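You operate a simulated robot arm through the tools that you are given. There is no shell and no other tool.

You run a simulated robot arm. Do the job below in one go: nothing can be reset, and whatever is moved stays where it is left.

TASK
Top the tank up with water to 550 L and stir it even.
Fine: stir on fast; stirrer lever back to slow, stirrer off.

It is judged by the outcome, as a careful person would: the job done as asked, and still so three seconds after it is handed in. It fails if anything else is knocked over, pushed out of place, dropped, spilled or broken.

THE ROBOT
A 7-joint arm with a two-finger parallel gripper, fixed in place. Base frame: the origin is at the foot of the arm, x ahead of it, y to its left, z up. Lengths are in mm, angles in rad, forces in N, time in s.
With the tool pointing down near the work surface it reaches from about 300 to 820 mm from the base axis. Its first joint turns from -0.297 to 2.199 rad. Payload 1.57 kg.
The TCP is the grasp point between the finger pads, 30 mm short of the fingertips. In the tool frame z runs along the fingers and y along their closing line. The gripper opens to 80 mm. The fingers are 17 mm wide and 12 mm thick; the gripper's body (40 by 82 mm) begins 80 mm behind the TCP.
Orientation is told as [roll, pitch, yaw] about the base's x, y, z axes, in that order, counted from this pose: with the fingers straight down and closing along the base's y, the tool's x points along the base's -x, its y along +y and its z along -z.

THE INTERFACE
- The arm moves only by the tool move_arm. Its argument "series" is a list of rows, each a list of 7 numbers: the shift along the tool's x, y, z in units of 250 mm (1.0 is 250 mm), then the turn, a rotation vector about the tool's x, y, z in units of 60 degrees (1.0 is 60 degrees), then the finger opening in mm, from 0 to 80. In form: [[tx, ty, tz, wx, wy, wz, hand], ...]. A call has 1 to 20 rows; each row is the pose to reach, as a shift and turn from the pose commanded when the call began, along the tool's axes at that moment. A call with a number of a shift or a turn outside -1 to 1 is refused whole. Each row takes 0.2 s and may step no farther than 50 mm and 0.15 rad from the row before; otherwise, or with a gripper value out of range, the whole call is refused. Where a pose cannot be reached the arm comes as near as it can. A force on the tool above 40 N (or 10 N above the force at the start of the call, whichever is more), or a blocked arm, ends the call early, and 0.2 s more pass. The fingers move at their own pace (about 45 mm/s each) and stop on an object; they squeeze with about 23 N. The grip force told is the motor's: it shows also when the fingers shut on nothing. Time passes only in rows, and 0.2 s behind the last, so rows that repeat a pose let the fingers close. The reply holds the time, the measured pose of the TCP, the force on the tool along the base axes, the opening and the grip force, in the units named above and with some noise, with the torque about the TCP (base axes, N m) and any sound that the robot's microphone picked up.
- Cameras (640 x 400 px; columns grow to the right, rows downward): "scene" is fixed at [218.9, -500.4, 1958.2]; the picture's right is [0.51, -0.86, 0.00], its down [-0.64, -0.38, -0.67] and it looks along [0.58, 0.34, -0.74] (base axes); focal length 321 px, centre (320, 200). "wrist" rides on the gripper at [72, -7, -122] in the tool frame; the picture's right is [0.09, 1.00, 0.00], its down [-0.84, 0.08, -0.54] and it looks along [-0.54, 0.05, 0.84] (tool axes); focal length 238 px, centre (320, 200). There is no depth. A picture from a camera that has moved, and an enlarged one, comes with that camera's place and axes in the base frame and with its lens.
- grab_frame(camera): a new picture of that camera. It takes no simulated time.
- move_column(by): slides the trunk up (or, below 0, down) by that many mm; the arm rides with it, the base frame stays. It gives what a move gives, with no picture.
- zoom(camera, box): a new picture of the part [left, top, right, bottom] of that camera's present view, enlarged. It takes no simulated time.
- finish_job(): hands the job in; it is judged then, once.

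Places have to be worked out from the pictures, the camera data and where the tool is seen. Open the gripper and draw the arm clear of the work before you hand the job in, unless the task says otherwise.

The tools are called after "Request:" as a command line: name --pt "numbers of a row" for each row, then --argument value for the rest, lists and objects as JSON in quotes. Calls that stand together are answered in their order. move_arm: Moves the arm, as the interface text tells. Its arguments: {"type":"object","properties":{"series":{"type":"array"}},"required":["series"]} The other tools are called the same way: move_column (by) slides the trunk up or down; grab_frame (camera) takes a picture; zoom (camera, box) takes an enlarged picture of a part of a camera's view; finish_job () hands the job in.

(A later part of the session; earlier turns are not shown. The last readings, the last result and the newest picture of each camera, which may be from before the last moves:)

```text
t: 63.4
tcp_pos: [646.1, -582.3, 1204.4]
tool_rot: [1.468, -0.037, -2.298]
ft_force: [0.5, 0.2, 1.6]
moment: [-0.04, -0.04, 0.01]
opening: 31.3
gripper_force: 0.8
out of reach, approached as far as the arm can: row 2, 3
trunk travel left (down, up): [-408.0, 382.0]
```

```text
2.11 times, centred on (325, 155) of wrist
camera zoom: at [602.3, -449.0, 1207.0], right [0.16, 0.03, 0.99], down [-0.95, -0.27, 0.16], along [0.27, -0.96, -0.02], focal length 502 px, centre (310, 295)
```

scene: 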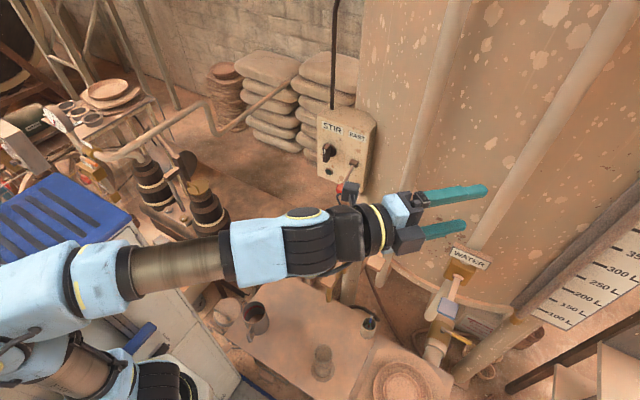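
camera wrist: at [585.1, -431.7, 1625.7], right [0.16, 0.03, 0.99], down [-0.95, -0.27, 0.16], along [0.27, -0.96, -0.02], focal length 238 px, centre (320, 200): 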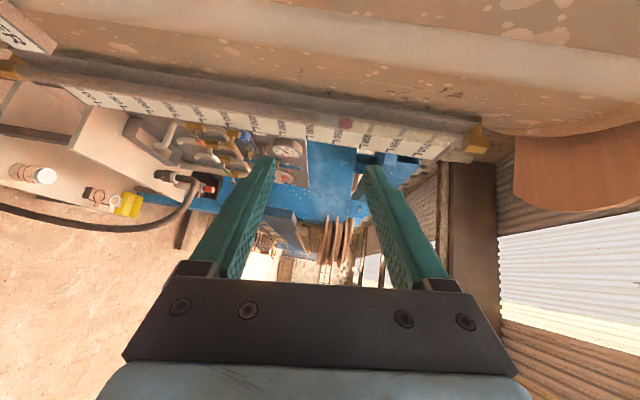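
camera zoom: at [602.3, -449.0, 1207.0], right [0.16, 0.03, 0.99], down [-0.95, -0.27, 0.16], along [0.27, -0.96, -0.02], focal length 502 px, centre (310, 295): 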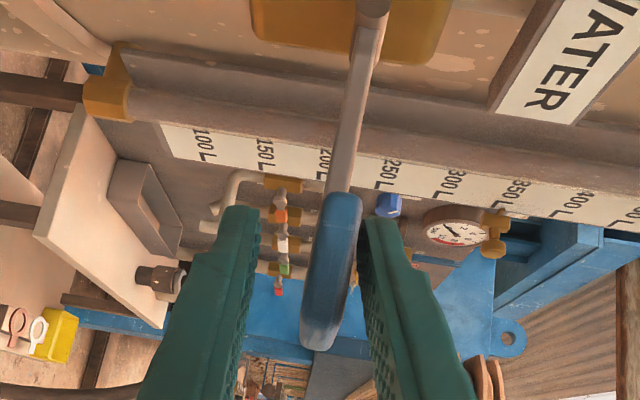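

Level unchanged at about 548 L, valve shut, finger resting on the pad. Now one quick open-close stroke for about 2 L.

Request:
move_arm --pt "0 -0.03 0 0 0 0 30" --pt "0 -0.06 0 0 0 0 30" --pt "0 -0.09 0 0 0 0 30" --pt "0 -0.03 0 0 0 0 30" --pt "0 0.02 0 0 0 0 30" --pt "0 0.06 0 0 0 0 30" --pt "0 0.082 0 0 0 0 30" --pt "0 0.088 0 0 0 0 30" --pt "0 0.088 0 0 0 0 30"

Request:
zoom --camera "wrist" --box '[480, 120, 640, 210]'

Request:
zoom --camera "wrist" --box '[250, 60, 400, 250]'

```text
t: 65.4
tcp_pos: [648.0, -584.2, 1225.1]
tool_rot: [1.467, -0.035, -2.295]
ft_force: [-3.4, 1.5, -9.3]
moment: [-0.02, -0.09, -0.07]
opening: 38.4
gripper_force: 4.6
trunk travel left (down, up): [-408.0, 382.0]
```

```text
4.00 times, centred on (560, 165) of wrist
camera zoom: at [604.2, -450.6, 1228.0], right [0.16, 0.03, 0.99], down [-0.95, -0.27, 0.16], along [0.27, -0.96, -0.02], focal length 953 px, centre (-640, 340)
```

zoom: 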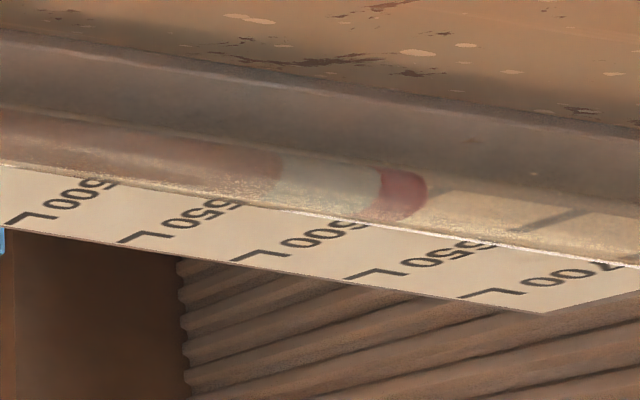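

```text
2.11 times, centred on (325, 155) of wrist
camera zoom: at [604.2, -450.6, 1228.0], right [0.16, 0.03, 0.99], down [-0.95, -0.27, 0.16], along [0.27, -0.96, -0.02], focal length 502 px, centre (310, 295)
```

zoom: 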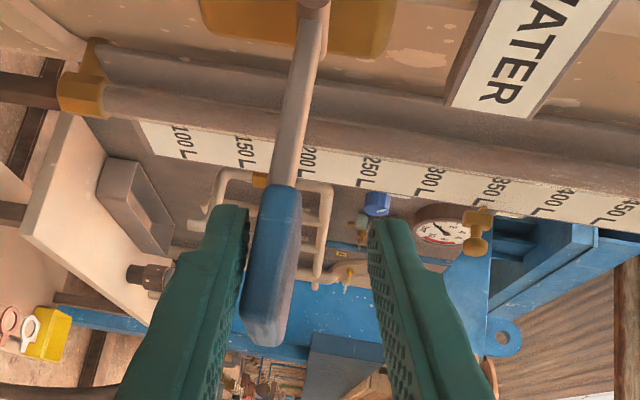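

The valve is shut again with 9 N on the stop, and I estimate about 549 L. Now I'll back out of the lever and raise the hand, then head toward the stir box (knob about (865,-137,1342), red ball about (812,-224,1282)).

Request:
move_arm --pt "0 -0.02 0 0 0 0 40" --pt "0 -0.04 0 0 0 0 50" --pt "0 -0.04 -0.05 0 0 0 60" --pt "0 -0.04 -0.15 0 0 0 60" --pt "0 -0.04 -0.25 0 0 0 60" --pt "0 -0.04 -0.35 0 0 0 60" --pt "0 -0.04 -0.4 0 0 0 60"

Request:
zoom --camera "scene" --box '[340, 230, 520, 360]'

Request:
move_column --by 180

Request:
move_arm --pt "0.115 -0.003 -0.073 0 0 0 60" --pt "0.229 -0.007 -0.147 0 0 0 60" --pt "0.343 -0.01 -0.22 0 0 0 60" --pt "0.458 -0.014 -0.294 0 0 0 60" --pt "0.572 -0.017 -0.367 0 0 0 60" --pt "0.572 -0.017 -0.367 0 0 0 60"

Request:
grab_frame --camera "scene"

```text
t: 67.0
tcp_pos: [573.4, -517.2, 1225.8]
tool_rot: [1.467, -0.037, -2.296]
ft_force: [0.0, -0.3, -1.1]
moment: [0.0, -0.01, 0.02]
opening: 60.0
gripper_force: 0.0
trunk travel left (down, up): [-408.0, 382.0]
```

```text
3.08 times, centred on (430, 295) of scene
camera zoom: at [218.9, -500.4, 1958.2], right [0.51, -0.86, 0.0], down [-0.64, -0.38, -0.67], along [0.58, 0.34, -0.74], focal length 986 px, centre (-18, -92)
```

zoom: 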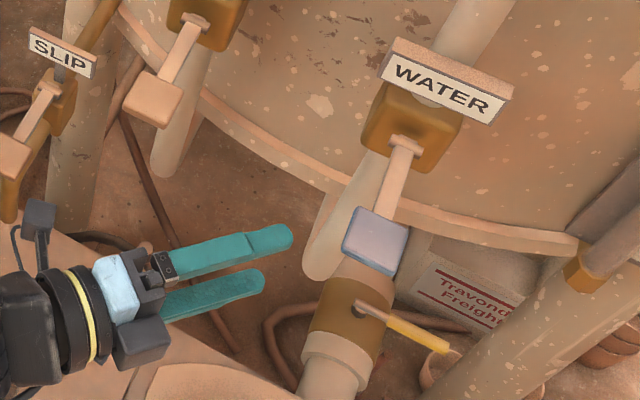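

```text
t: 69.0
tcp_pos: [574.0, -517.5, 1406.5]
tool_rot: [1.467, -0.038, -2.297]
ft_force: [0.1, 0.2, 0.0]
moment: [0.0, -0.01, 0.01]
opening: 60.0
gripper_force: 0.1
trunk travel left (down, up): [-588.0, 202.0]
```

```text
t: 70.4
tcp_pos: [600.4, -349.8, 1406.1]
tool_rot: [1.468, -0.032, -2.297]
ft_force: [0.6, 0.6, -0.4]
moment: [0.0, 0.02, -0.02]
opening: 60.0
gripper_force: 0.1
out of reach, approached as far as the arm can: row 3, 4
trunk travel left (down, up): [-588.0, 202.0]
```

```text
taken
```

scene: 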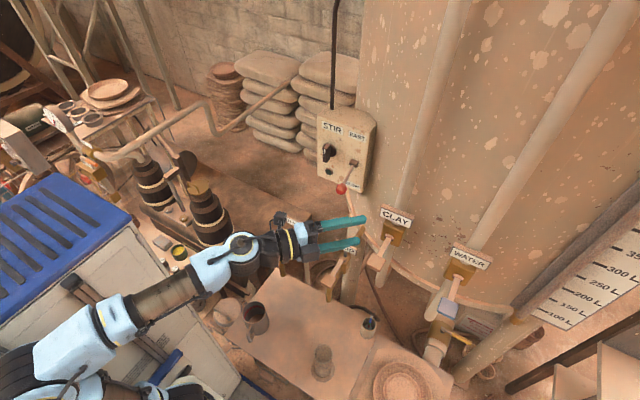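

Clear of the valves. Now I'll yaw the tool to point straight at the panel (+x) while shifting left to y≈-180.

Request:
move_arm --pt "0.112 -0.004 -0.078 0 0.138 0 60" --pt "0.225 -0.008 -0.156 0 0.276 0 60" --pt "0.337 -0.011 -0.234 0 0.414 0 60" --pt "0.45 -0.015 -0.312 0 0.552 0 60" --pt "0.562 -0.019 -0.39 0 0.69 0 60" --pt "0.562 -0.019 -0.39 0 0.69 0 60"

Request:
move_arm --pt "0 0 0 0 0 -0.125 60" --pt "0 0 0 0 0 -0.25 60" --pt "0 0 0 0 0 -0.375 60" --pt "0 0 0 0 0 -0.5 60" --pt "0 0 0 0 0 -0.625 60" --pt "0 0 0 0 0 -0.75 60"

Request:
grab_frame --camera "wrist"

Request:
grab_frame --camera "scene"

```text
t: 71.8
tcp_pos: [660.8, -198.6, 1399.1]
tool_rot: [1.467, 0.033, -1.653]
ft_force: [-0.3, 0.3, -0.2]
moment: [0.01, 0.01, 0.0]
opening: 60.1
gripper_force: 0.0
out of reach, approached as far as the arm can: row 1, 2, 3, 4, 5, 6
trunk travel left (down, up): [-588.0, 202.0]
```

```text
t: 73.2
tcp_pos: [658.9, -197.5, 1397.7]
tool_rot: [1.429, -0.748, -1.55]
ft_force: [-0.2, 0.3, 0.3]
moment: [-0.02, 0.01, 0.04]
opening: 60.0
gripper_force: 0.0
trunk travel left (down, up): [-588.0, 202.0]
```

```text
taken
camera wrist: at [536.5, -140.9, 1356.3], right [0.13, 0.74, 0.66], down [-0.51, -0.52, 0.68], along [0.85, -0.42, 0.32], focal length 238 px, centre (320, 200)
```

wrist: 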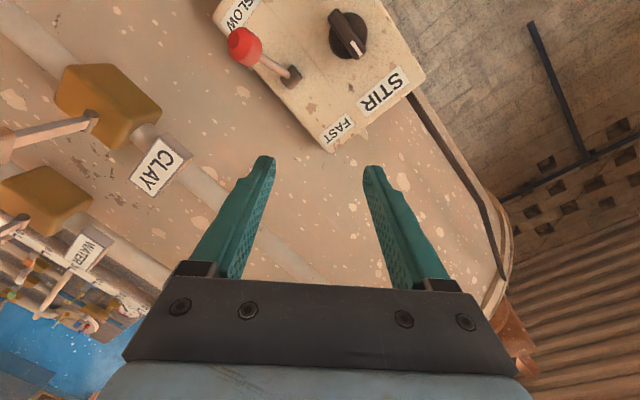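

```text
taken
```

scene: 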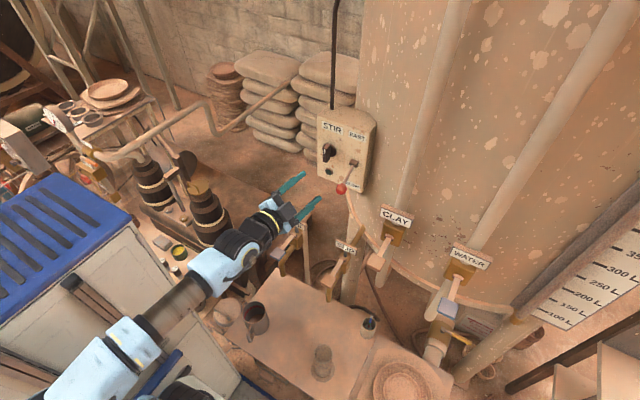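

The tool now points at the stir box. I'll finish the roll by another -45° so the fingers close horizontally.

Request:
move_arm --pt "0 0 0 0 0 -0.125 60" --pt "0 0 0 0 0 -0.25 60" --pt "0 0 0 0 0 -0.375 60" --pt "0 0 0 0 0 -0.5 60" --pt "0 0 0 0 0 -0.625 60" --pt "0 0 0 0 0 -0.75 60"

Request:
grab_frame --camera "wrist"

```text
t: 74.6
tcp_pos: [659.7, -196.7, 1396.7]
tool_rot: [0.283, -1.462, -0.36]
ft_force: [-0.5, -0.1, -0.2]
moment: [-0.04, 0.02, 0.01]
opening: 59.9
gripper_force: 0.1
trunk travel left (down, up): [-588.0, 202.0]
```

```text
taken
camera wrist: at [530.6, -192.5, 1338.3], right [0.07, 1.0, -0.06], down [-0.45, 0.09, 0.89], along [0.89, -0.03, 0.45], focal length 238 px, centre (320, 200)
```

wrist: 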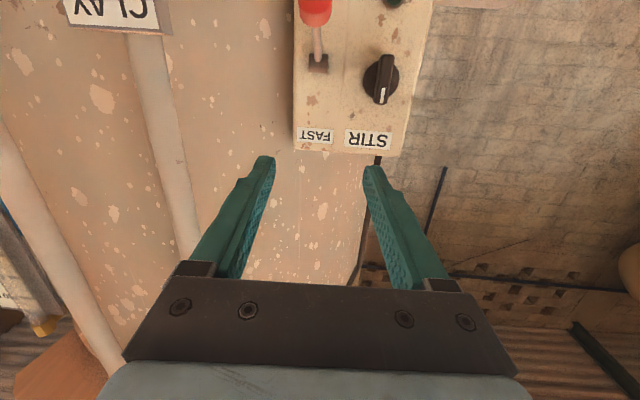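

The fingers close horizontally and the view is upside down. Zooming in on the panel to refine knob, lever and label positions.

Request:
zoom --camera "wrist" --box '[280, 0, 440, 160]'

Request:
zoom --camera "scene" --box '[300, 90, 400, 210]'

```text
2.50 times, centred on (360, 80) of wrist
camera zoom: at [530.6, -192.5, 1338.3], right [0.07, 1.0, -0.06], down [-0.45, 0.09, 0.89], along [0.89, -0.03, 0.45], focal length 596 px, centre (220, 500)
```

zoom: 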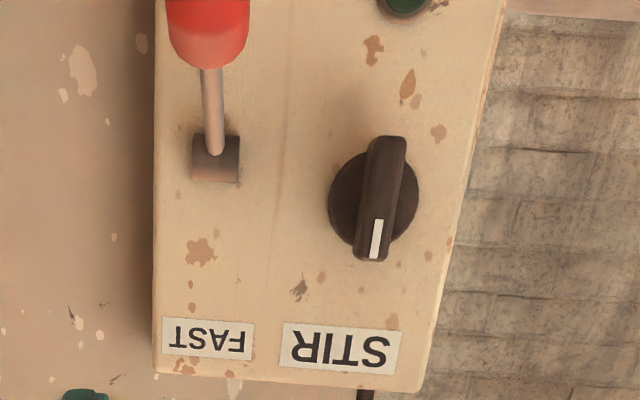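

```text
3.33 times, centred on (350, 150) of scene
camera zoom: at [218.9, -500.4, 1958.2], right [0.51, -0.86, 0.0], down [-0.64, -0.38, -0.67], along [0.58, 0.34, -0.74], focal length 1069 px, centre (220, 367)
```

zoom: 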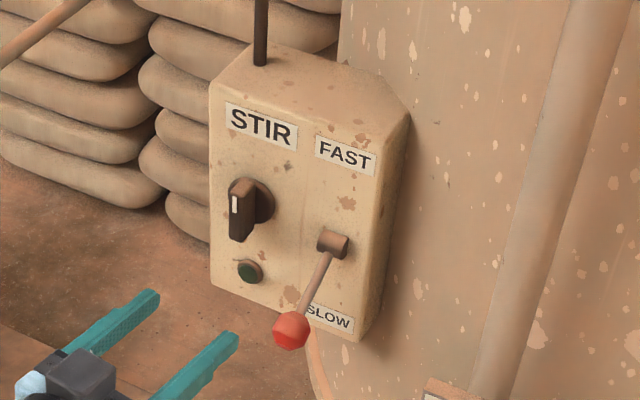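

Refined: knob axis at y≈-135.5, z≈1333 (panel face x≈890), lever pivot (890,-220,1321), ball (812,-220,1279). First I'll square the tool to the panel.

Request:
move_arm --pt "0 0 0 -0.024 -0.033 -0.011 55" --pt "0 0 0 -0.048 -0.067 -0.022 55" --pt "0 0 0 -0.072 -0.1 -0.033 55" --pt "0 0 0 -0.072 -0.1 -0.033 55"

Request:
grab_frame --camera "wrist"

```text
t: 75.6
tcp_pos: [660.6, -196.3, 1398.0]
tool_rot: [2.501, -1.568, -2.504]
ft_force: [0.3, -0.3, 0.1]
moment: [0.01, 0.0, -0.02]
opening: 54.9
gripper_force: 0.0
trunk travel left (down, up): [-588.0, 202.0]
```

```text
taken
camera wrist: at [537.5, -203.9, 1325.1], right [0.0, 1.0, -0.09], down [-0.54, 0.08, 0.84], along [0.84, 0.05, 0.54], focal length 238 px, centre (320, 200)
```

wrist: 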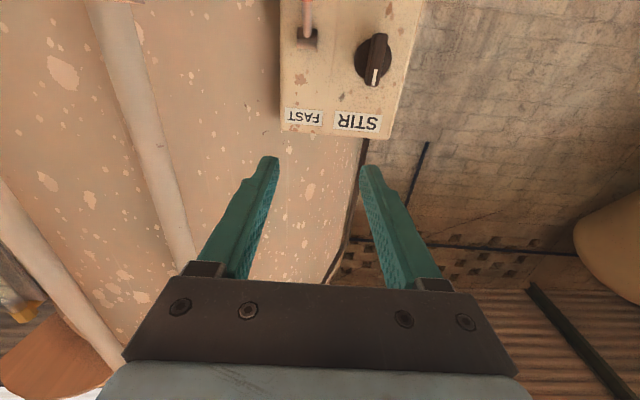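

The tool is square to the panel (tool z = +x). Moving to a standoff 55 mm in front of the knob grip point.

Request:
move_arm --pt "0.052 0.048 0.104 0 0 0 50" --pt "0.104 0.097 0.207 0 0 0 50" --pt "0.156 0.145 0.311 0 0 0 50" --pt "0.208 0.194 0.414 0 0 0 50" --pt "0.26 0.242 0.518 0 0 0 50" --pt "0.26 0.242 0.518 0 0 0 50"

Request:
grab_frame --camera "wrist"

Request:
zoom --camera "scene" --box '[270, 90, 390, 210]'

```text
t: 77.0
tcp_pos: [789.6, -135.5, 1332.5]
tool_rot: [2.422, -1.568, -2.425]
ft_force: [-0.5, -0.5, 0.4]
moment: [-0.02, 0.02, -0.02]
opening: 50.1
gripper_force: 0.0
trunk travel left (down, up): [-588.0, 202.0]
```

```text
taken
camera wrist: at [668.0, -142.3, 1261.0], right [0.0, 1.0, -0.09], down [-0.54, 0.08, 0.84], along [0.84, 0.05, 0.54], focal length 238 px, centre (320, 200)
```

wrist: 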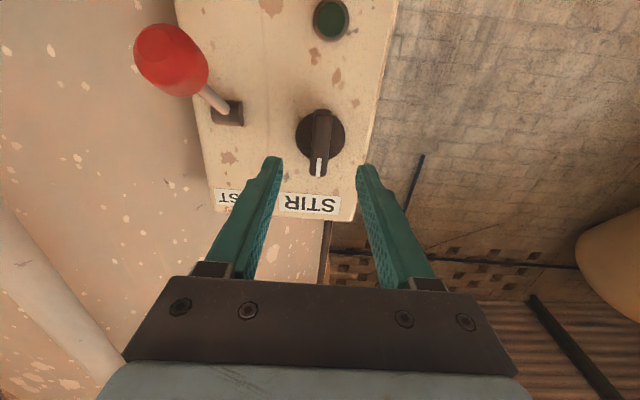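

```text
3.33 times, centred on (330, 150) of scene
camera zoom: at [218.9, -500.4, 1958.2], right [0.51, -0.86, 0.0], down [-0.64, -0.38, -0.67], along [0.58, 0.34, -0.74], focal length 1069 px, centre (287, 367)
```

zoom: 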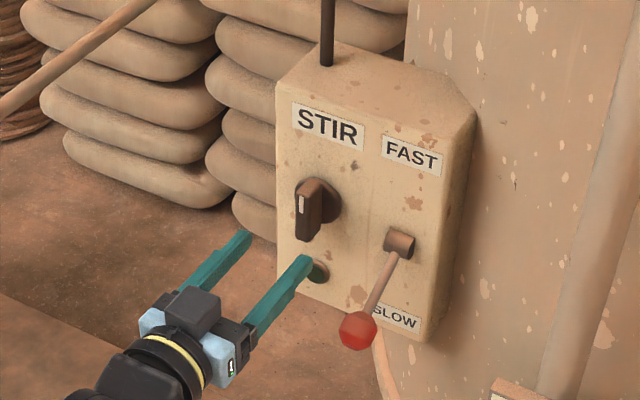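

Well aligned: the bar sits midway between the fingertips. Advancing 50 mm to straddle the bar.

Request:
move_arm --pt "0 0 0.05 0 0 0 50" --pt "0 0 0.1 0 0 0 50" --pt "0 0 0.15 0 0 0 50" --pt "0 0 0.2 0 0 0 50" --pt "0 0 0.2 0 0 0 50"

Request:
zoom --camera "wrist" --box '[220, 80, 420, 240]'

Request:
zoom --camera "scene" --box '[290, 110, 370, 190]'

```text
t: 78.2
tcp_pos: [839.6, -135.7, 1332.3]
tool_rot: [2.275, -1.569, -2.277]
ft_force: [0.1, 0.6, 0.7]
moment: [-0.03, -0.04, 0.02]
opening: 50.0
gripper_force: 0.0
trunk travel left (down, up): [-588.0, 202.0]
```

```text
2.50 times, centred on (320, 160) of wrist
camera zoom: at [717.3, -143.8, 1260.6], right [0.0, 1.0, -0.09], down [-0.54, 0.08, 0.84], along [0.84, 0.05, 0.54], focal length 596 px, centre (320, 300)
```

zoom: 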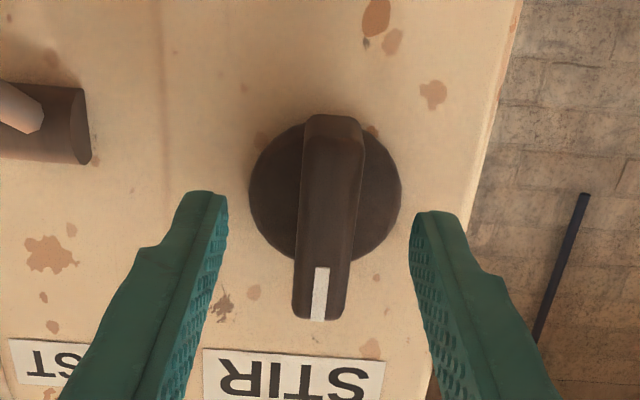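

```text
5.00 times, centred on (330, 150) of scene
camera zoom: at [218.9, -500.4, 1958.2], right [0.51, -0.86, 0.0], down [-0.64, -0.38, -0.67], along [0.58, 0.34, -0.74], focal length 1603 px, centre (270, 450)
```

zoom: 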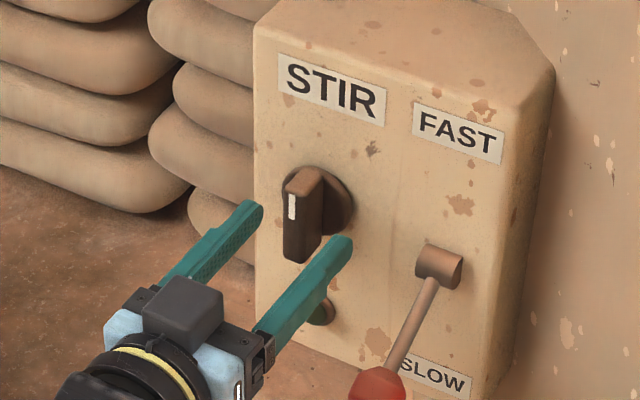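

The bar's front face is near x≈866 and the fingertips are at 870, so I'll go in another 11 mm, gently.

Request:
move_arm --pt "0 0 0.02 0 0 0 50" --pt "0 0 0.044 0 0 0 50" --pt "0 0 0.044 0 0 0 50"

Request:
zoom --camera "wrist" --box '[220, 80, 420, 240]'

```text
t: 79.0
tcp_pos: [850.9, -136.6, 1332.5]
tool_rot: [2.272, -1.567, -2.274]
ft_force: [0.5, 0.1, -0.8]
moment: [0.02, 0.01, 0.02]
opening: 49.8
gripper_force: 0.1
trunk travel left (down, up): [-588.0, 202.0]
```

```text
2.50 times, centred on (320, 160) of wrist
camera zoom: at [728.3, -143.9, 1260.3], right [0.0, 1.0, -0.09], down [-0.54, 0.08, 0.84], along [0.84, 0.05, 0.54], focal length 596 px, centre (320, 300)
```

zoom: 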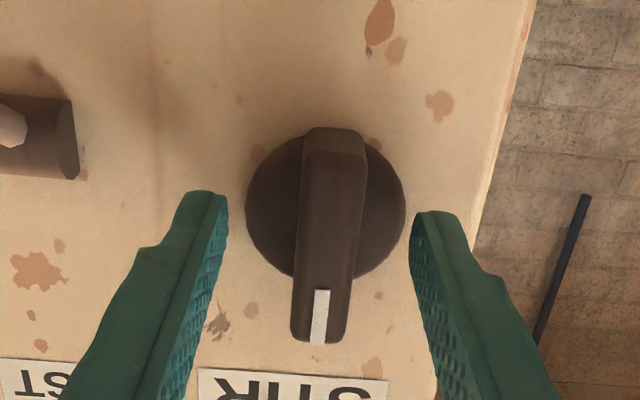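

Fingertips are beside the bar with no contact yet and it is centred. Closing to grip it.

Request:
move_arm --pt "0 0 0 0 0 0 30" --pt "0 0 0 0 0 0 20" --pt "0 0 0 0 0 0 10" --pt "0 0 0 0 0 0 5" --pt "0 0 0 0 0 0 5"

Request:
zoom --camera "wrist" --box '[220, 80, 420, 240]'

```text
t: 80.2
tcp_pos: [851.2, -134.7, 1333.8]
tool_rot: [2.496, -1.569, -2.498]
ft_force: [0.4, 8.3, -0.3]
moment: [-0.01, -0.15, 0.32]
opening: 16.1
gripper_force: 31.3
trunk travel left (down, up): [-588.0, 202.0]
```

```text
2.50 times, centred on (320, 160) of wrist
camera zoom: at [728.3, -142.4, 1260.4], right [0.0, 1.0, -0.09], down [-0.54, 0.08, 0.84], along [0.84, 0.05, 0.54], focal length 596 px, centre (320, 300)
```

zoom: 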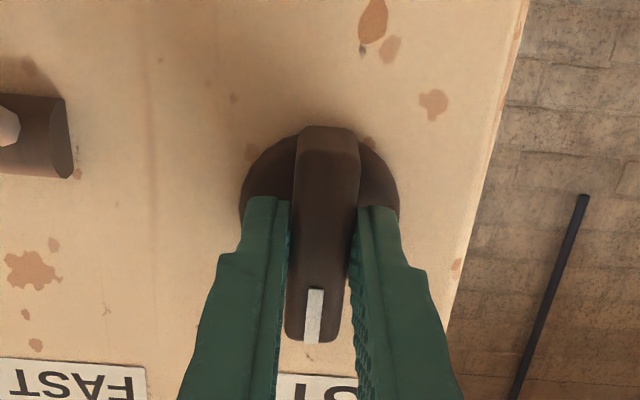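

Gripped at 16 mm wide with a small side force, so the knob centre is about 2 mm further left. I'll relieve that and turn clockwise 30° while watching the torque.

Request:
move_arm --pt "0 0.007 0 0 0 0 5" --pt "0 0.007 0 0 0 0.125 5" --pt "0 0.007 0 0 0 0.25 5" --pt "0 0.007 0 0 0 0.375 5" --pt "0 0.007 0 0 0 0.5 5"

Request:
zoom --camera "wrist" --box '[220, 60, 420, 240]'

Request:
zoom --camera "scene" --box '[290, 110, 370, 190]'

```text
t: 81.4
tcp_pos: [851.5, -132.9, 1332.1]
tool_rot: [1.576, -1.044, -1.575]
ft_force: [-6.7, 8.4, -1.8]
moment: [-0.03, 0.75, 0.7]
opening: 15.9
gripper_force: 31.4
trunk travel left (down, up): [-588.0, 202.0]
```

```text
2.22 times, centred on (320, 150) of wrist
camera zoom: at [728.3, -104.3, 1267.2], right [0.0, 0.91, 0.42], down [-0.54, -0.35, 0.76], along [0.84, -0.23, 0.49], focal length 530 px, centre (320, 311)
```

zoom: 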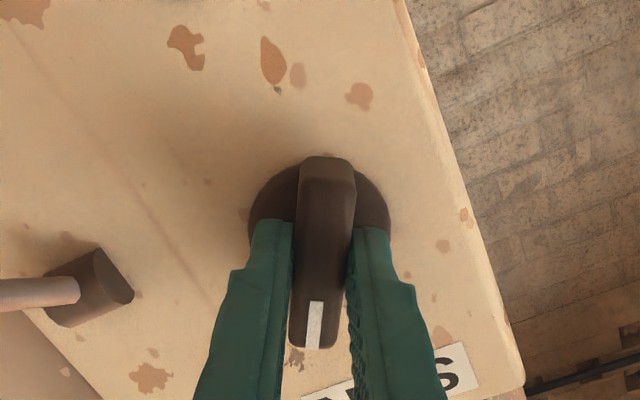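

```text
5.00 times, centred on (330, 150) of scene
camera zoom: at [218.9, -500.4, 1958.2], right [0.51, -0.86, 0.0], down [-0.64, -0.38, -0.67], along [0.58, 0.34, -0.74], focal length 1603 px, centre (270, 450)
```

zoom: 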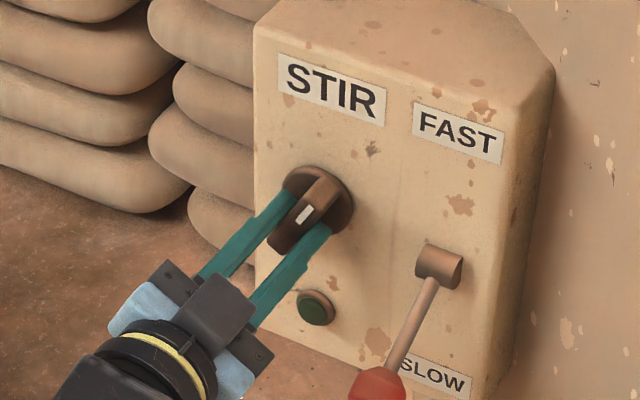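

The knob turns freely with the gripper (30° so far, lamp still dark). Continuing clockwise another 30° with a slight relief of the side and axial load.

Request:
move_arm --pt "0.004 0.007 -0.006 0 0 0 5" --pt "0.004 0.007 -0.006 0 0 0.125 5" --pt "0.004 0.007 -0.006 0 0 0.25 5" --pt "0.004 0.007 -0.006 0 0 0.375 5" --pt "0.004 0.007 -0.006 0 0 0.5 5"

Request:
zoom --camera "scene" --box '[290, 110, 370, 190]'

```text
t: 82.6
tcp_pos: [850.6, -133.3, 1334.3]
tool_rot: [1.577, -0.522, -1.575]
ft_force: [24.4, 1.6, 10.1]
moment: [0.02, 0.02, 0.02]
opening: 15.9
gripper_force: 31.7
trunk travel left (down, up): [-588.0, 202.0]
```

```text
5.00 times, centred on (330, 150) of scene
camera zoom: at [218.9, -500.4, 1958.2], right [0.51, -0.86, 0.0], down [-0.64, -0.38, -0.67], along [0.58, 0.34, -0.74], focal length 1603 px, centre (270, 450)
```

zoom: 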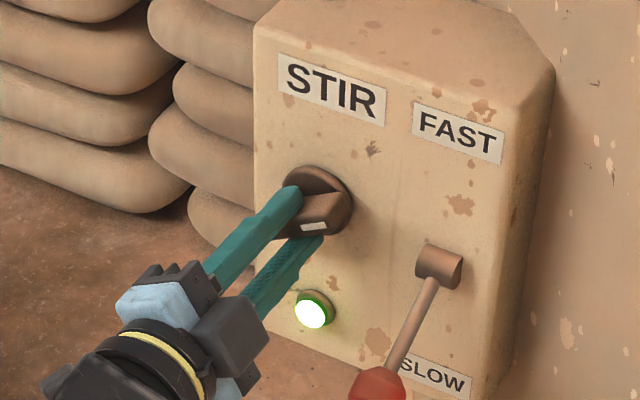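

The green lamp is lit, so the stirrer is on. I'll relieve the axial pull and turn slightly further to see whether there's an end stop or detent.

Request:
move_arm --pt "0 0 0.005 0 0 0 5" --pt "0 0 0.005 0 0 0.08 5" --pt "0 0 0.005 0 0 0.16 5" --pt "0 0 0.005 0 0 0.16 5"

Request:
zoom --camera "scene" --box '[290, 110, 370, 190]'

```text
t: 83.6
tcp_pos: [850.3, -134.0, 1333.5]
tool_rot: [1.576, -0.352, -1.576]
ft_force: [12.6, -0.6, 16.3]
moment: [-0.01, -0.14, -0.36]
opening: 16.0
gripper_force: 31.6
trunk travel left (down, up): [-588.0, 202.0]
```

```text
5.00 times, centred on (330, 150) of scene
camera zoom: at [218.9, -500.4, 1958.2], right [0.51, -0.86, 0.0], down [-0.64, -0.38, -0.67], along [0.58, 0.34, -0.74], focal length 1603 px, centre (270, 450)
```

zoom: 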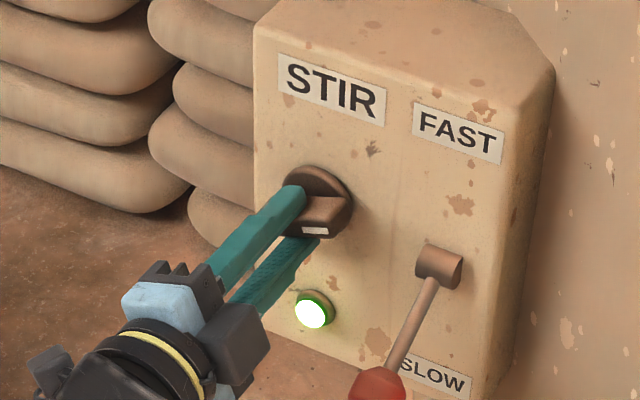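

Lamp stays on and the knob still turns freely at 70°. I'll complete it to 90° with a 1.5 mm lift to relieve the vertical load.

Request:
move_arm --pt "-0.002 0.006 0 0 0 0 5" --pt "-0.002 0.006 0 0 0 0.11 5" --pt "-0.002 0.006 0 0 0 0.22 5" --pt "-0.002 0.006 0 0 0 0.33 5" --pt "-0.002 0.006 0 0 0 0.33 5"

Request:
zoom --camera "scene" --box '[290, 110, 370, 190]'

Request:
grab_frame --camera "wrist"

```text
t: 84.8
tcp_pos: [851.4, -133.4, 1334.8]
tool_rot: [1.572, -0.007, -1.572]
ft_force: [5.0, -0.6, 8.8]
moment: [-0.01, 0.01, 0.32]
opening: 16.1
gripper_force: 31.3
trunk travel left (down, up): [-588.0, 202.0]
```

```text
5.00 times, centred on (330, 150) of scene
camera zoom: at [218.9, -500.4, 1958.2], right [0.51, -0.86, 0.0], down [-0.64, -0.38, -0.67], along [0.58, 0.34, -0.74], focal length 1603 px, centre (270, 450)
```

zoom: 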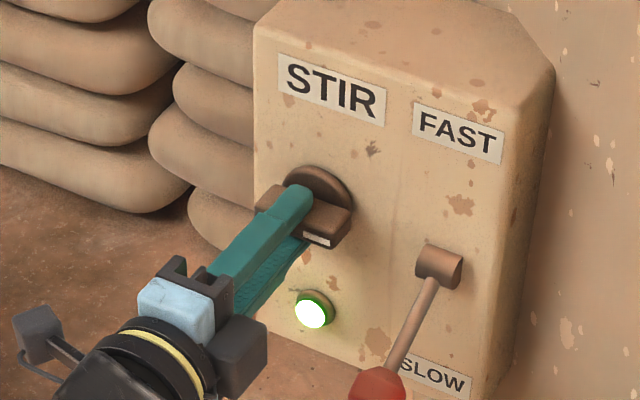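

```text
taken
camera wrist: at [728.2, -61.7, 1327.3], right [0.0, 0.1, 1.0], down [-0.54, -0.83, 0.08], along [0.84, -0.54, 0.06], focal length 238 px, centre (320, 200)
```

wrist: 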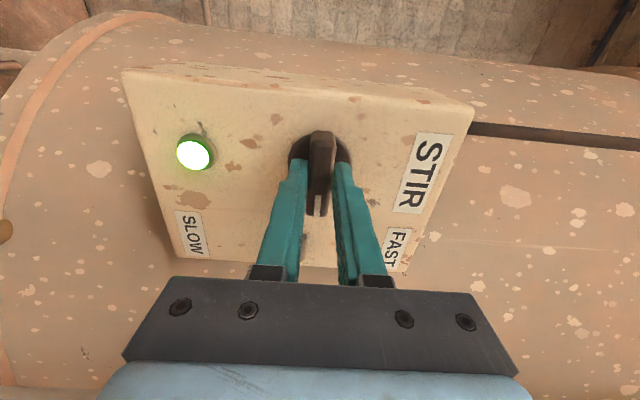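

The stirrer is running with the knob at 90°. Releasing the knob, backing off, then moving across to the red lever ball.

Request:
move_arm --pt "0 0 0 0 0 0 40" --pt "0 0 0 0 0 0 60" --pt "0 0 -0.04 0 0 0 60" --pt "0 0 -0.16 0 0 0 70" --pt "0 0 -0.28 0 0 0 80" --pt "0 0 -0.4 0 0 0 80" --pt "0 0 -0.4 0 0 0 80"

Request:
grab_frame --camera "wrist"

Request:
zoom --camera "scene" --box '[270, 90, 390, 210]'

```text
t: 86.4
tcp_pos: [752.3, -133.2, 1333.7]
tool_rot: [1.573, -0.01, -1.573]
ft_force: [0.0, -0.6, -0.5]
moment: [-0.02, -0.02, 0.0]
opening: 80.0
gripper_force: 0.0
trunk travel left (down, up): [-588.0, 202.0]
```

```text
taken
camera wrist: at [627.8, -62.1, 1326.8], right [0.0, 0.1, 0.99], down [-0.54, -0.83, 0.08], along [0.84, -0.54, 0.06], focal length 238 px, centre (320, 200)
```

wrist: 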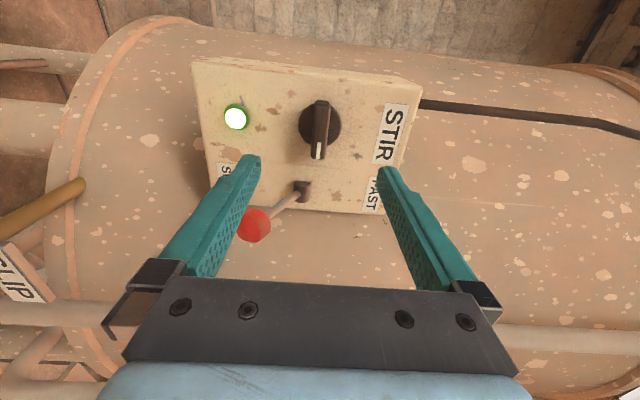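

```text
3.33 times, centred on (330, 150) of scene
camera zoom: at [218.9, -500.4, 1958.2], right [0.51, -0.86, 0.0], down [-0.64, -0.38, -0.67], along [0.58, 0.34, -0.74], focal length 1069 px, centre (287, 367)
```

zoom: 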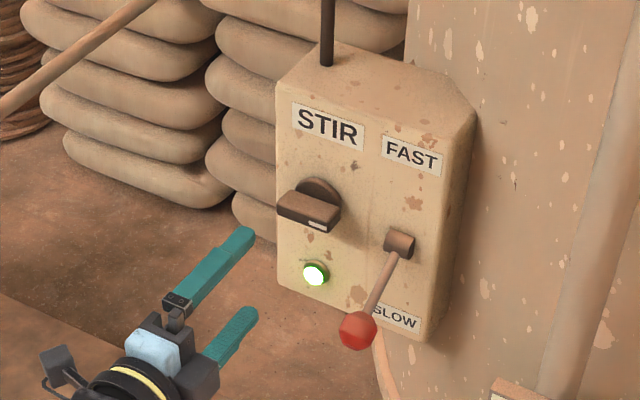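

The knob stays on by itself. Ball is at about (812,-218,1278), so I'll shift across and down to face it, fingers open 80.

Request:
move_arm --pt "-0.085 -0.053 0 0 0 0 80" --pt "-0.17 -0.106 0 0 0 0 80" --pt "-0.255 -0.16 0 0 0 0 80" --pt "-0.341 -0.213 0 0 0 0 80" --pt "-0.341 -0.213 0 0 0 0 80"

Request:
grab_frame --camera "wrist"

Request:
zoom --camera "scene" --box '[270, 90, 390, 210]'

```text
t: 87.6
tcp_pos: [751.2, -219.6, 1282.6]
tool_rot: [1.573, -0.007, -1.573]
ft_force: [-0.1, 0.7, 0.1]
moment: [0.02, 0.01, -0.03]
opening: 80.1
gripper_force: 0.1
trunk travel left (down, up): [-588.0, 202.0]
```

```text
taken
camera wrist: at [627.9, -147.6, 1274.6], right [0.0, 0.1, 0.99], down [-0.54, -0.83, 0.08], along [0.84, -0.54, 0.06], focal length 238 px, centre (320, 200)
```

wrist: 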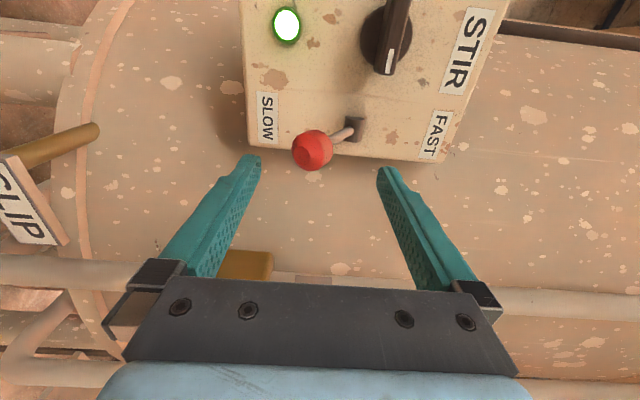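

```text
3.33 times, centred on (330, 150) of scene
camera zoom: at [218.9, -500.4, 1958.2], right [0.51, -0.86, 0.0], down [-0.64, -0.38, -0.67], along [0.58, 0.34, -0.74], focal length 1069 px, centre (287, 367)
```

zoom: 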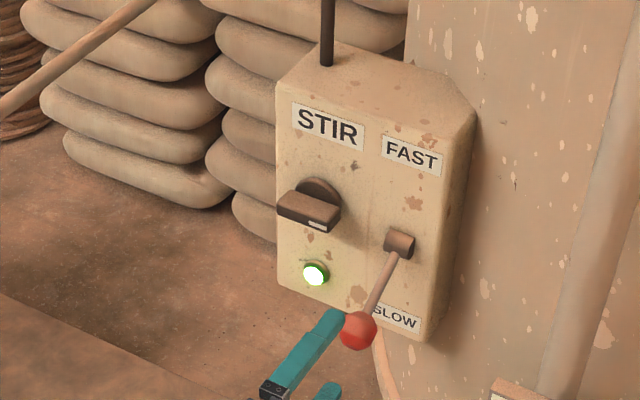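

The ball is centred between the fingers. Advancing 48 mm so they pass above and below the ball.

Request:
move_arm --pt "0 0 0.05 0 0 0 80" --pt "0 -0.005 0.1 0 0 0 80" --pt "0 -0.01 0.15 0 0 0 80" --pt "0 -0.015 0.19 0 0 0 70" --pt "0 -0.015 0.19 0 0 0 60" --pt "0 -0.015 0.19 0 0 0 60"

Request:
grab_frame --camera "wrist"

Request:
zoom --camera "scene" --box '[270, 90, 390, 210]'

```text
t: 89.0
tcp_pos: [798.7, -217.7, 1278.9]
tool_rot: [1.573, -0.01, -1.573]
ft_force: [0.5, 0.8, -0.1]
moment: [-0.02, -0.02, 0.01]
opening: 60.2
gripper_force: 0.0
trunk travel left (down, up): [-588.0, 202.0]
```

```text
taken
camera wrist: at [675.7, -147.3, 1270.7], right [0.0, 0.1, 0.99], down [-0.54, -0.83, 0.08], along [0.84, -0.54, 0.06], focal length 238 px, centre (320, 200)
```

wrist: 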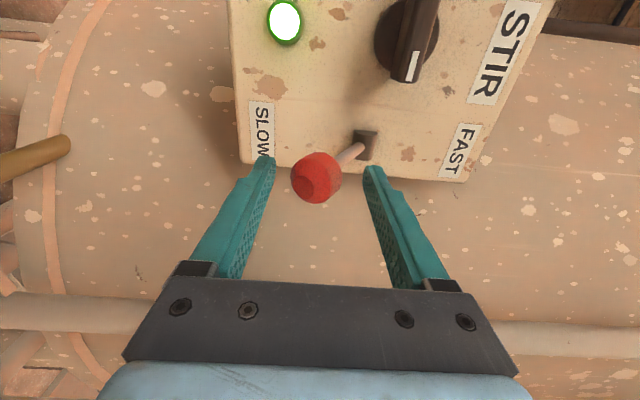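

```text
3.33 times, centred on (330, 150) of scene
camera zoom: at [218.9, -500.4, 1958.2], right [0.51, -0.86, 0.0], down [-0.64, -0.38, -0.67], along [0.58, 0.34, -0.74], focal length 1069 px, centre (287, 367)
```

zoom: 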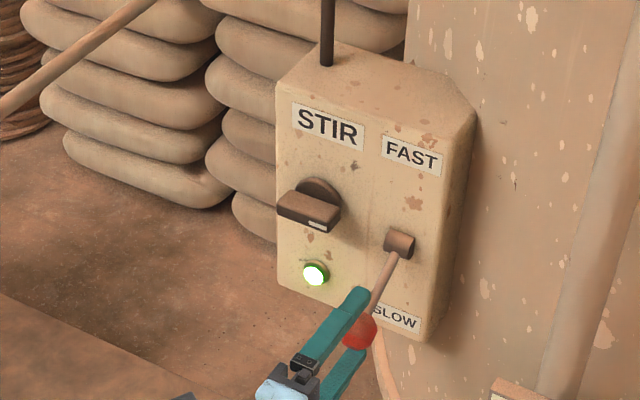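

The ball is between the fingers. Raising about 80 mm to carry the lever up toward FAST, watching force.

Request:
move_arm --pt "0 0.04 0 0 0 0 60" --pt "0 0.08 0 0 0 0 60" --pt "0 0.12 0 0 0 0 60" --pt "0 0.16 0 0 0 0 60" --pt "0 0.2 0 0 0 0 60" --pt "0 0.24 0 0 0 0 60" --pt "0 0.28 0 0 0 0 60" --pt "0 0.32 0 0 0 0 60"

Request:
grab_frame --camera "wrist"

Request:
zoom --camera "scene" --box '[270, 90, 390, 210]'

```text
t: 90.8
tcp_pos: [797.8, -216.8, 1358.6]
tool_rot: [1.573, -0.008, -1.575]
ft_force: [0.9, -0.4, -2.3]
moment: [0.0, 0.02, 0.02]
opening: 61.6
gripper_force: 0.7
trunk travel left (down, up): [-588.0, 202.0]
```

```text
taken
camera wrist: at [675.5, -146.4, 1351.1], right [0.0, 0.1, 0.99], down [-0.54, -0.83, 0.08], along [0.84, -0.54, 0.06], focal length 238 px, centre (320, 200)
```

wrist: 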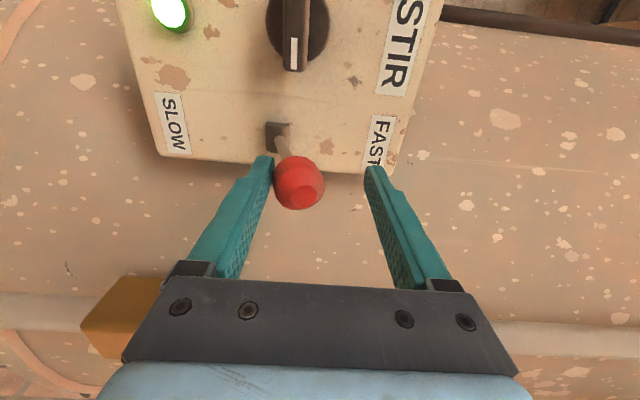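

```text
3.33 times, centred on (330, 150) of scene
camera zoom: at [218.9, -500.4, 1958.2], right [0.51, -0.86, 0.0], down [-0.64, -0.38, -0.67], along [0.58, 0.34, -0.74], focal length 1069 px, centre (287, 367)
```

zoom: 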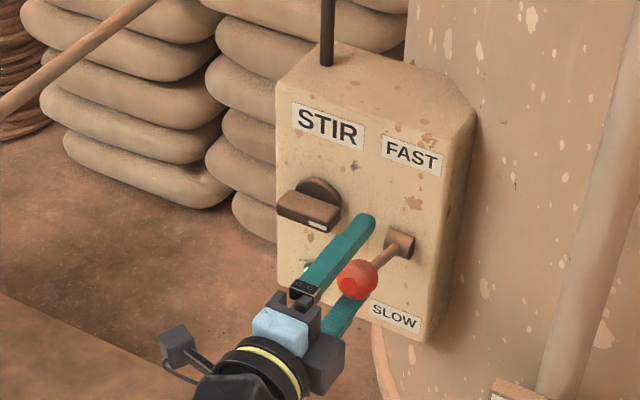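

The lever is following with 2 N. Continuing up another 25 mm in small steps to find the FAST stop.

Request:
move_arm --pt "0 0.02 0 0 0 0 60" --pt "0 0.04 0 0 0 0 60" --pt "0 0.06 0 0 0 0 60" --pt "0 0.08 0 0 0 0 60" --pt "0 0.1 0 0 0 0 60"

Request:
grab_frame --camera "wrist"

Request:
zoom --camera "scene" --box '[270, 90, 390, 210]'

```text
t: 92.0
tcp_pos: [798.9, -217.7, 1380.7]
tool_rot: [1.571, -0.008, -1.573]
ft_force: [1.5, -0.1, -9.0]
moment: [-0.01, 0.14, 0.03]
opening: 68.3
gripper_force: 4.1
trunk travel left (down, up): [-588.0, 202.0]
```

```text
taken
camera wrist: at [675.7, -146.4, 1374.5], right [0.0, 0.1, 0.99], down [-0.54, -0.83, 0.08], along [0.84, -0.54, 0.05], focal length 238 px, centre (320, 200)
```

wrist: 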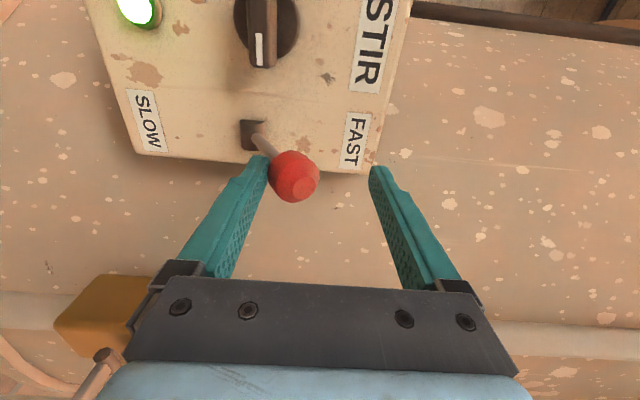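

```text
3.33 times, centred on (330, 150) of scene
camera zoom: at [218.9, -500.4, 1958.2], right [0.51, -0.86, 0.0], down [-0.64, -0.38, -0.67], along [0.58, 0.34, -0.74], focal length 1069 px, centre (287, 367)
```

zoom: 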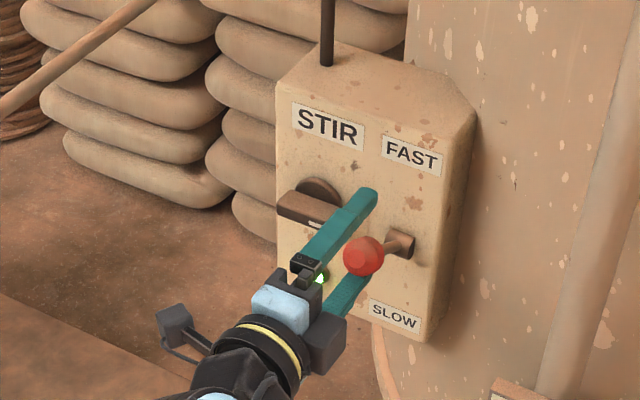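

The force rose to 9 N with the ball at z≈1364, so the lever is on its FAST stop. Now I'll ease down, back away and go to a viewpoint to watch the sight glass while it stirs.

Request:
move_arm --pt "0 -0.03 0 0 0 0 70" --pt "0 -0.05 0 0 0 0 80" --pt "0 -0.05 -0.08 0 0 0 80" --pt "0 -0.05 -0.2 0 0 0 80" --pt "0 -0.05 -0.32 0 0 0 80" --pt "0 -0.05 -0.44 0 0 0 80" --pt "0 -0.05 -0.5 0 0 0 80"

Request:
zoom --camera "scene" --box '[270, 90, 390, 210]'

```text
t: 93.6
tcp_pos: [672.8, -217.8, 1370.6]
tool_rot: [1.573, -0.006, -1.572]
ft_force: [0.1, 0.0, -0.3]
moment: [-0.02, -0.02, 0.0]
opening: 80.2
gripper_force: 0.1
trunk travel left (down, up): [-588.0, 202.0]
```

```text
3.33 times, centred on (330, 150) of scene
camera zoom: at [218.9, -500.4, 1958.2], right [0.51, -0.86, 0.0], down [-0.64, -0.38, -0.67], along [0.58, 0.34, -0.74], focal length 1069 px, centre (287, 367)
```

zoom: 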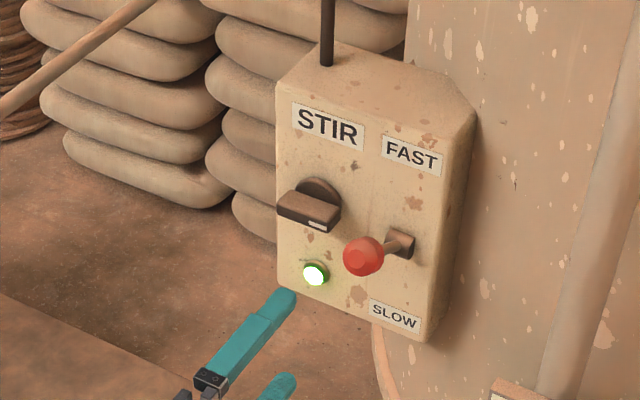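

The lever stays at FAST and the lamp is on. Moving to a viewpoint of the gauge and raising the column.

Request:
move_arm --pt "-0.09 0.024 -0.042 0 -0.126 0 80" --pt "-0.18 0.048 -0.085 0 -0.252 0 80" --pt "-0.27 0.072 -0.127 0 -0.378 0 80" --pt "-0.358 0.096 -0.17 0 -0.504 0 80" --pt "-0.448 0.12 -0.212 0 -0.63 0 80" --pt "-0.448 0.12 -0.212 0 -0.63 0 80"

Request:
move_column --by 195

Request:
grab_frame --camera "wrist"

```text
t: 95.0
tcp_pos: [620.1, -329.0, 1401.0]
tool_rot: [1.577, -0.007, -2.234]
ft_force: [-0.1, 0.4, -0.2]
moment: [0.01, 0.01, 0.02]
opening: 80.0
gripper_force: 0.1
trunk travel left (down, up): [-588.0, 202.0]
```

```text
t: 97.2
tcp_pos: [618.5, -328.9, 1597.0]
tool_rot: [1.577, -0.005, -2.233]
ft_force: [-0.6, 0.2, 0.0]
moment: [-0.01, -0.01, 0.01]
opening: 80.2
gripper_force: 0.1
trunk travel left (down, up): [-783.0, 7.0]
```

```text
taken
camera wrist: at [566.2, -198.2, 1588.6], right [0.05, 0.08, 1.0], down [-0.94, -0.33, 0.08], along [0.33, -0.94, 0.06], focal length 238 px, centre (320, 200)
```

wrist: 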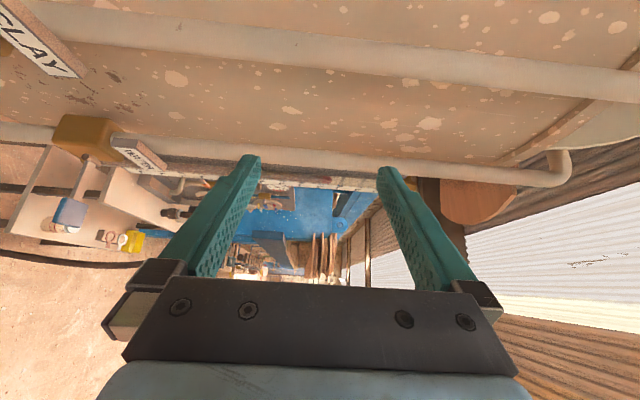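

The gauge is at a grazing angle here. I'll zoom quickly and then shift right to the earlier good viewpoint.

Request:
zoom --camera "wrist" --box '[260, 155, 380, 205]'

Request:
move_arm --pt "-0.115 0.003 0.073 0 0 0 80" --pt "-0.229 0.007 0.147 0 0 0 80" --pt "-0.343 0.01 0.22 0 0 0 80" --pt "-0.458 0.014 0.294 0 0 0 80" --pt "-0.6 0.017 0.367 0 0 0 80" --pt "-0.6 0.017 0.367 0 0 0 80"

Request:
grab_frame --camera "wrist"

```text
5.33 times, centred on (320, 180) of wrist
camera zoom: at [566.2, -198.2, 1588.6], right [0.05, 0.08, 1.0], down [-0.94, -0.33, 0.08], along [0.33, -0.94, 0.06], focal length 1271 px, centre (320, 307)
```

zoom: 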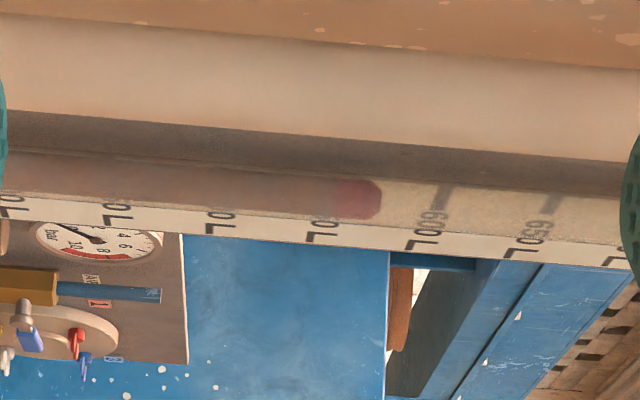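

```text
t: 98.6
tcp_pos: [599.3, -504.9, 1601.8]
tool_rot: [1.578, -0.006, -2.233]
ft_force: [0.0, 1.1, 0.3]
moment: [-0.03, -0.03, 0.02]
opening: 79.8
gripper_force: 0.1
trunk travel left (down, up): [-783.0, 7.0]
```

```text
taken
camera wrist: at [545.8, -373.3, 1592.8], right [0.05, 0.08, 1.0], down [-0.94, -0.33, 0.08], along [0.33, -0.94, 0.06], focal length 238 px, centre (320, 200)
```

wrist: 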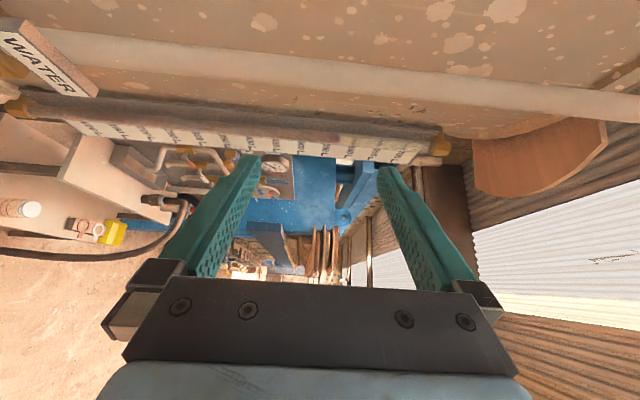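

The pale layer already seems to be blending in. Zooming for a closer look at the sight glass.

Request:
zoom --camera "wrist" --box '[270, 110, 410, 180]'

Request:
zoom --camera "wrist" --box '[315, 120, 365, 160]'

```text
4.57 times, centred on (340, 145) of wrist
camera zoom: at [545.8, -373.3, 1592.8], right [0.05, 0.08, 1.0], down [-0.94, -0.33, 0.08], along [0.33, -0.94, 0.06], focal length 1090 px, centre (229, 451)
```

zoom: 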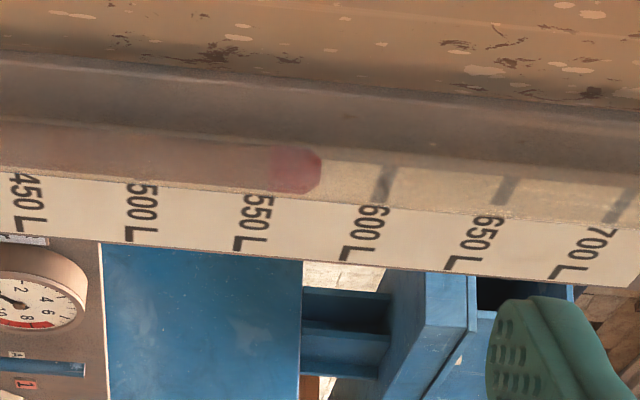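

```text
10.00 times, centred on (340, 140) of wrist
camera zoom: at [545.8, -373.3, 1592.8], right [0.05, 0.08, 1.0], down [-0.94, -0.33, 0.08], along [0.33, -0.94, 0.06], focal length 2384 px, centre (120, 800)
```

zoom: 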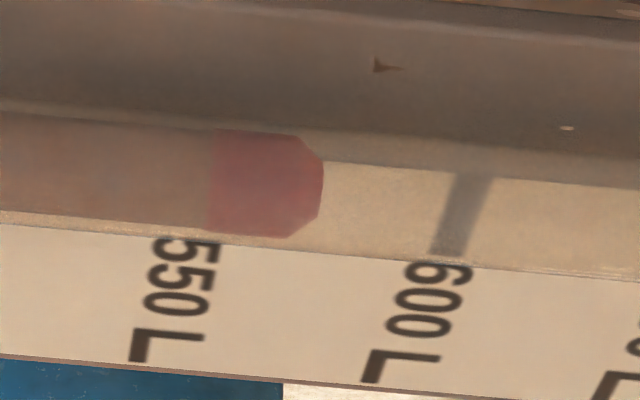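

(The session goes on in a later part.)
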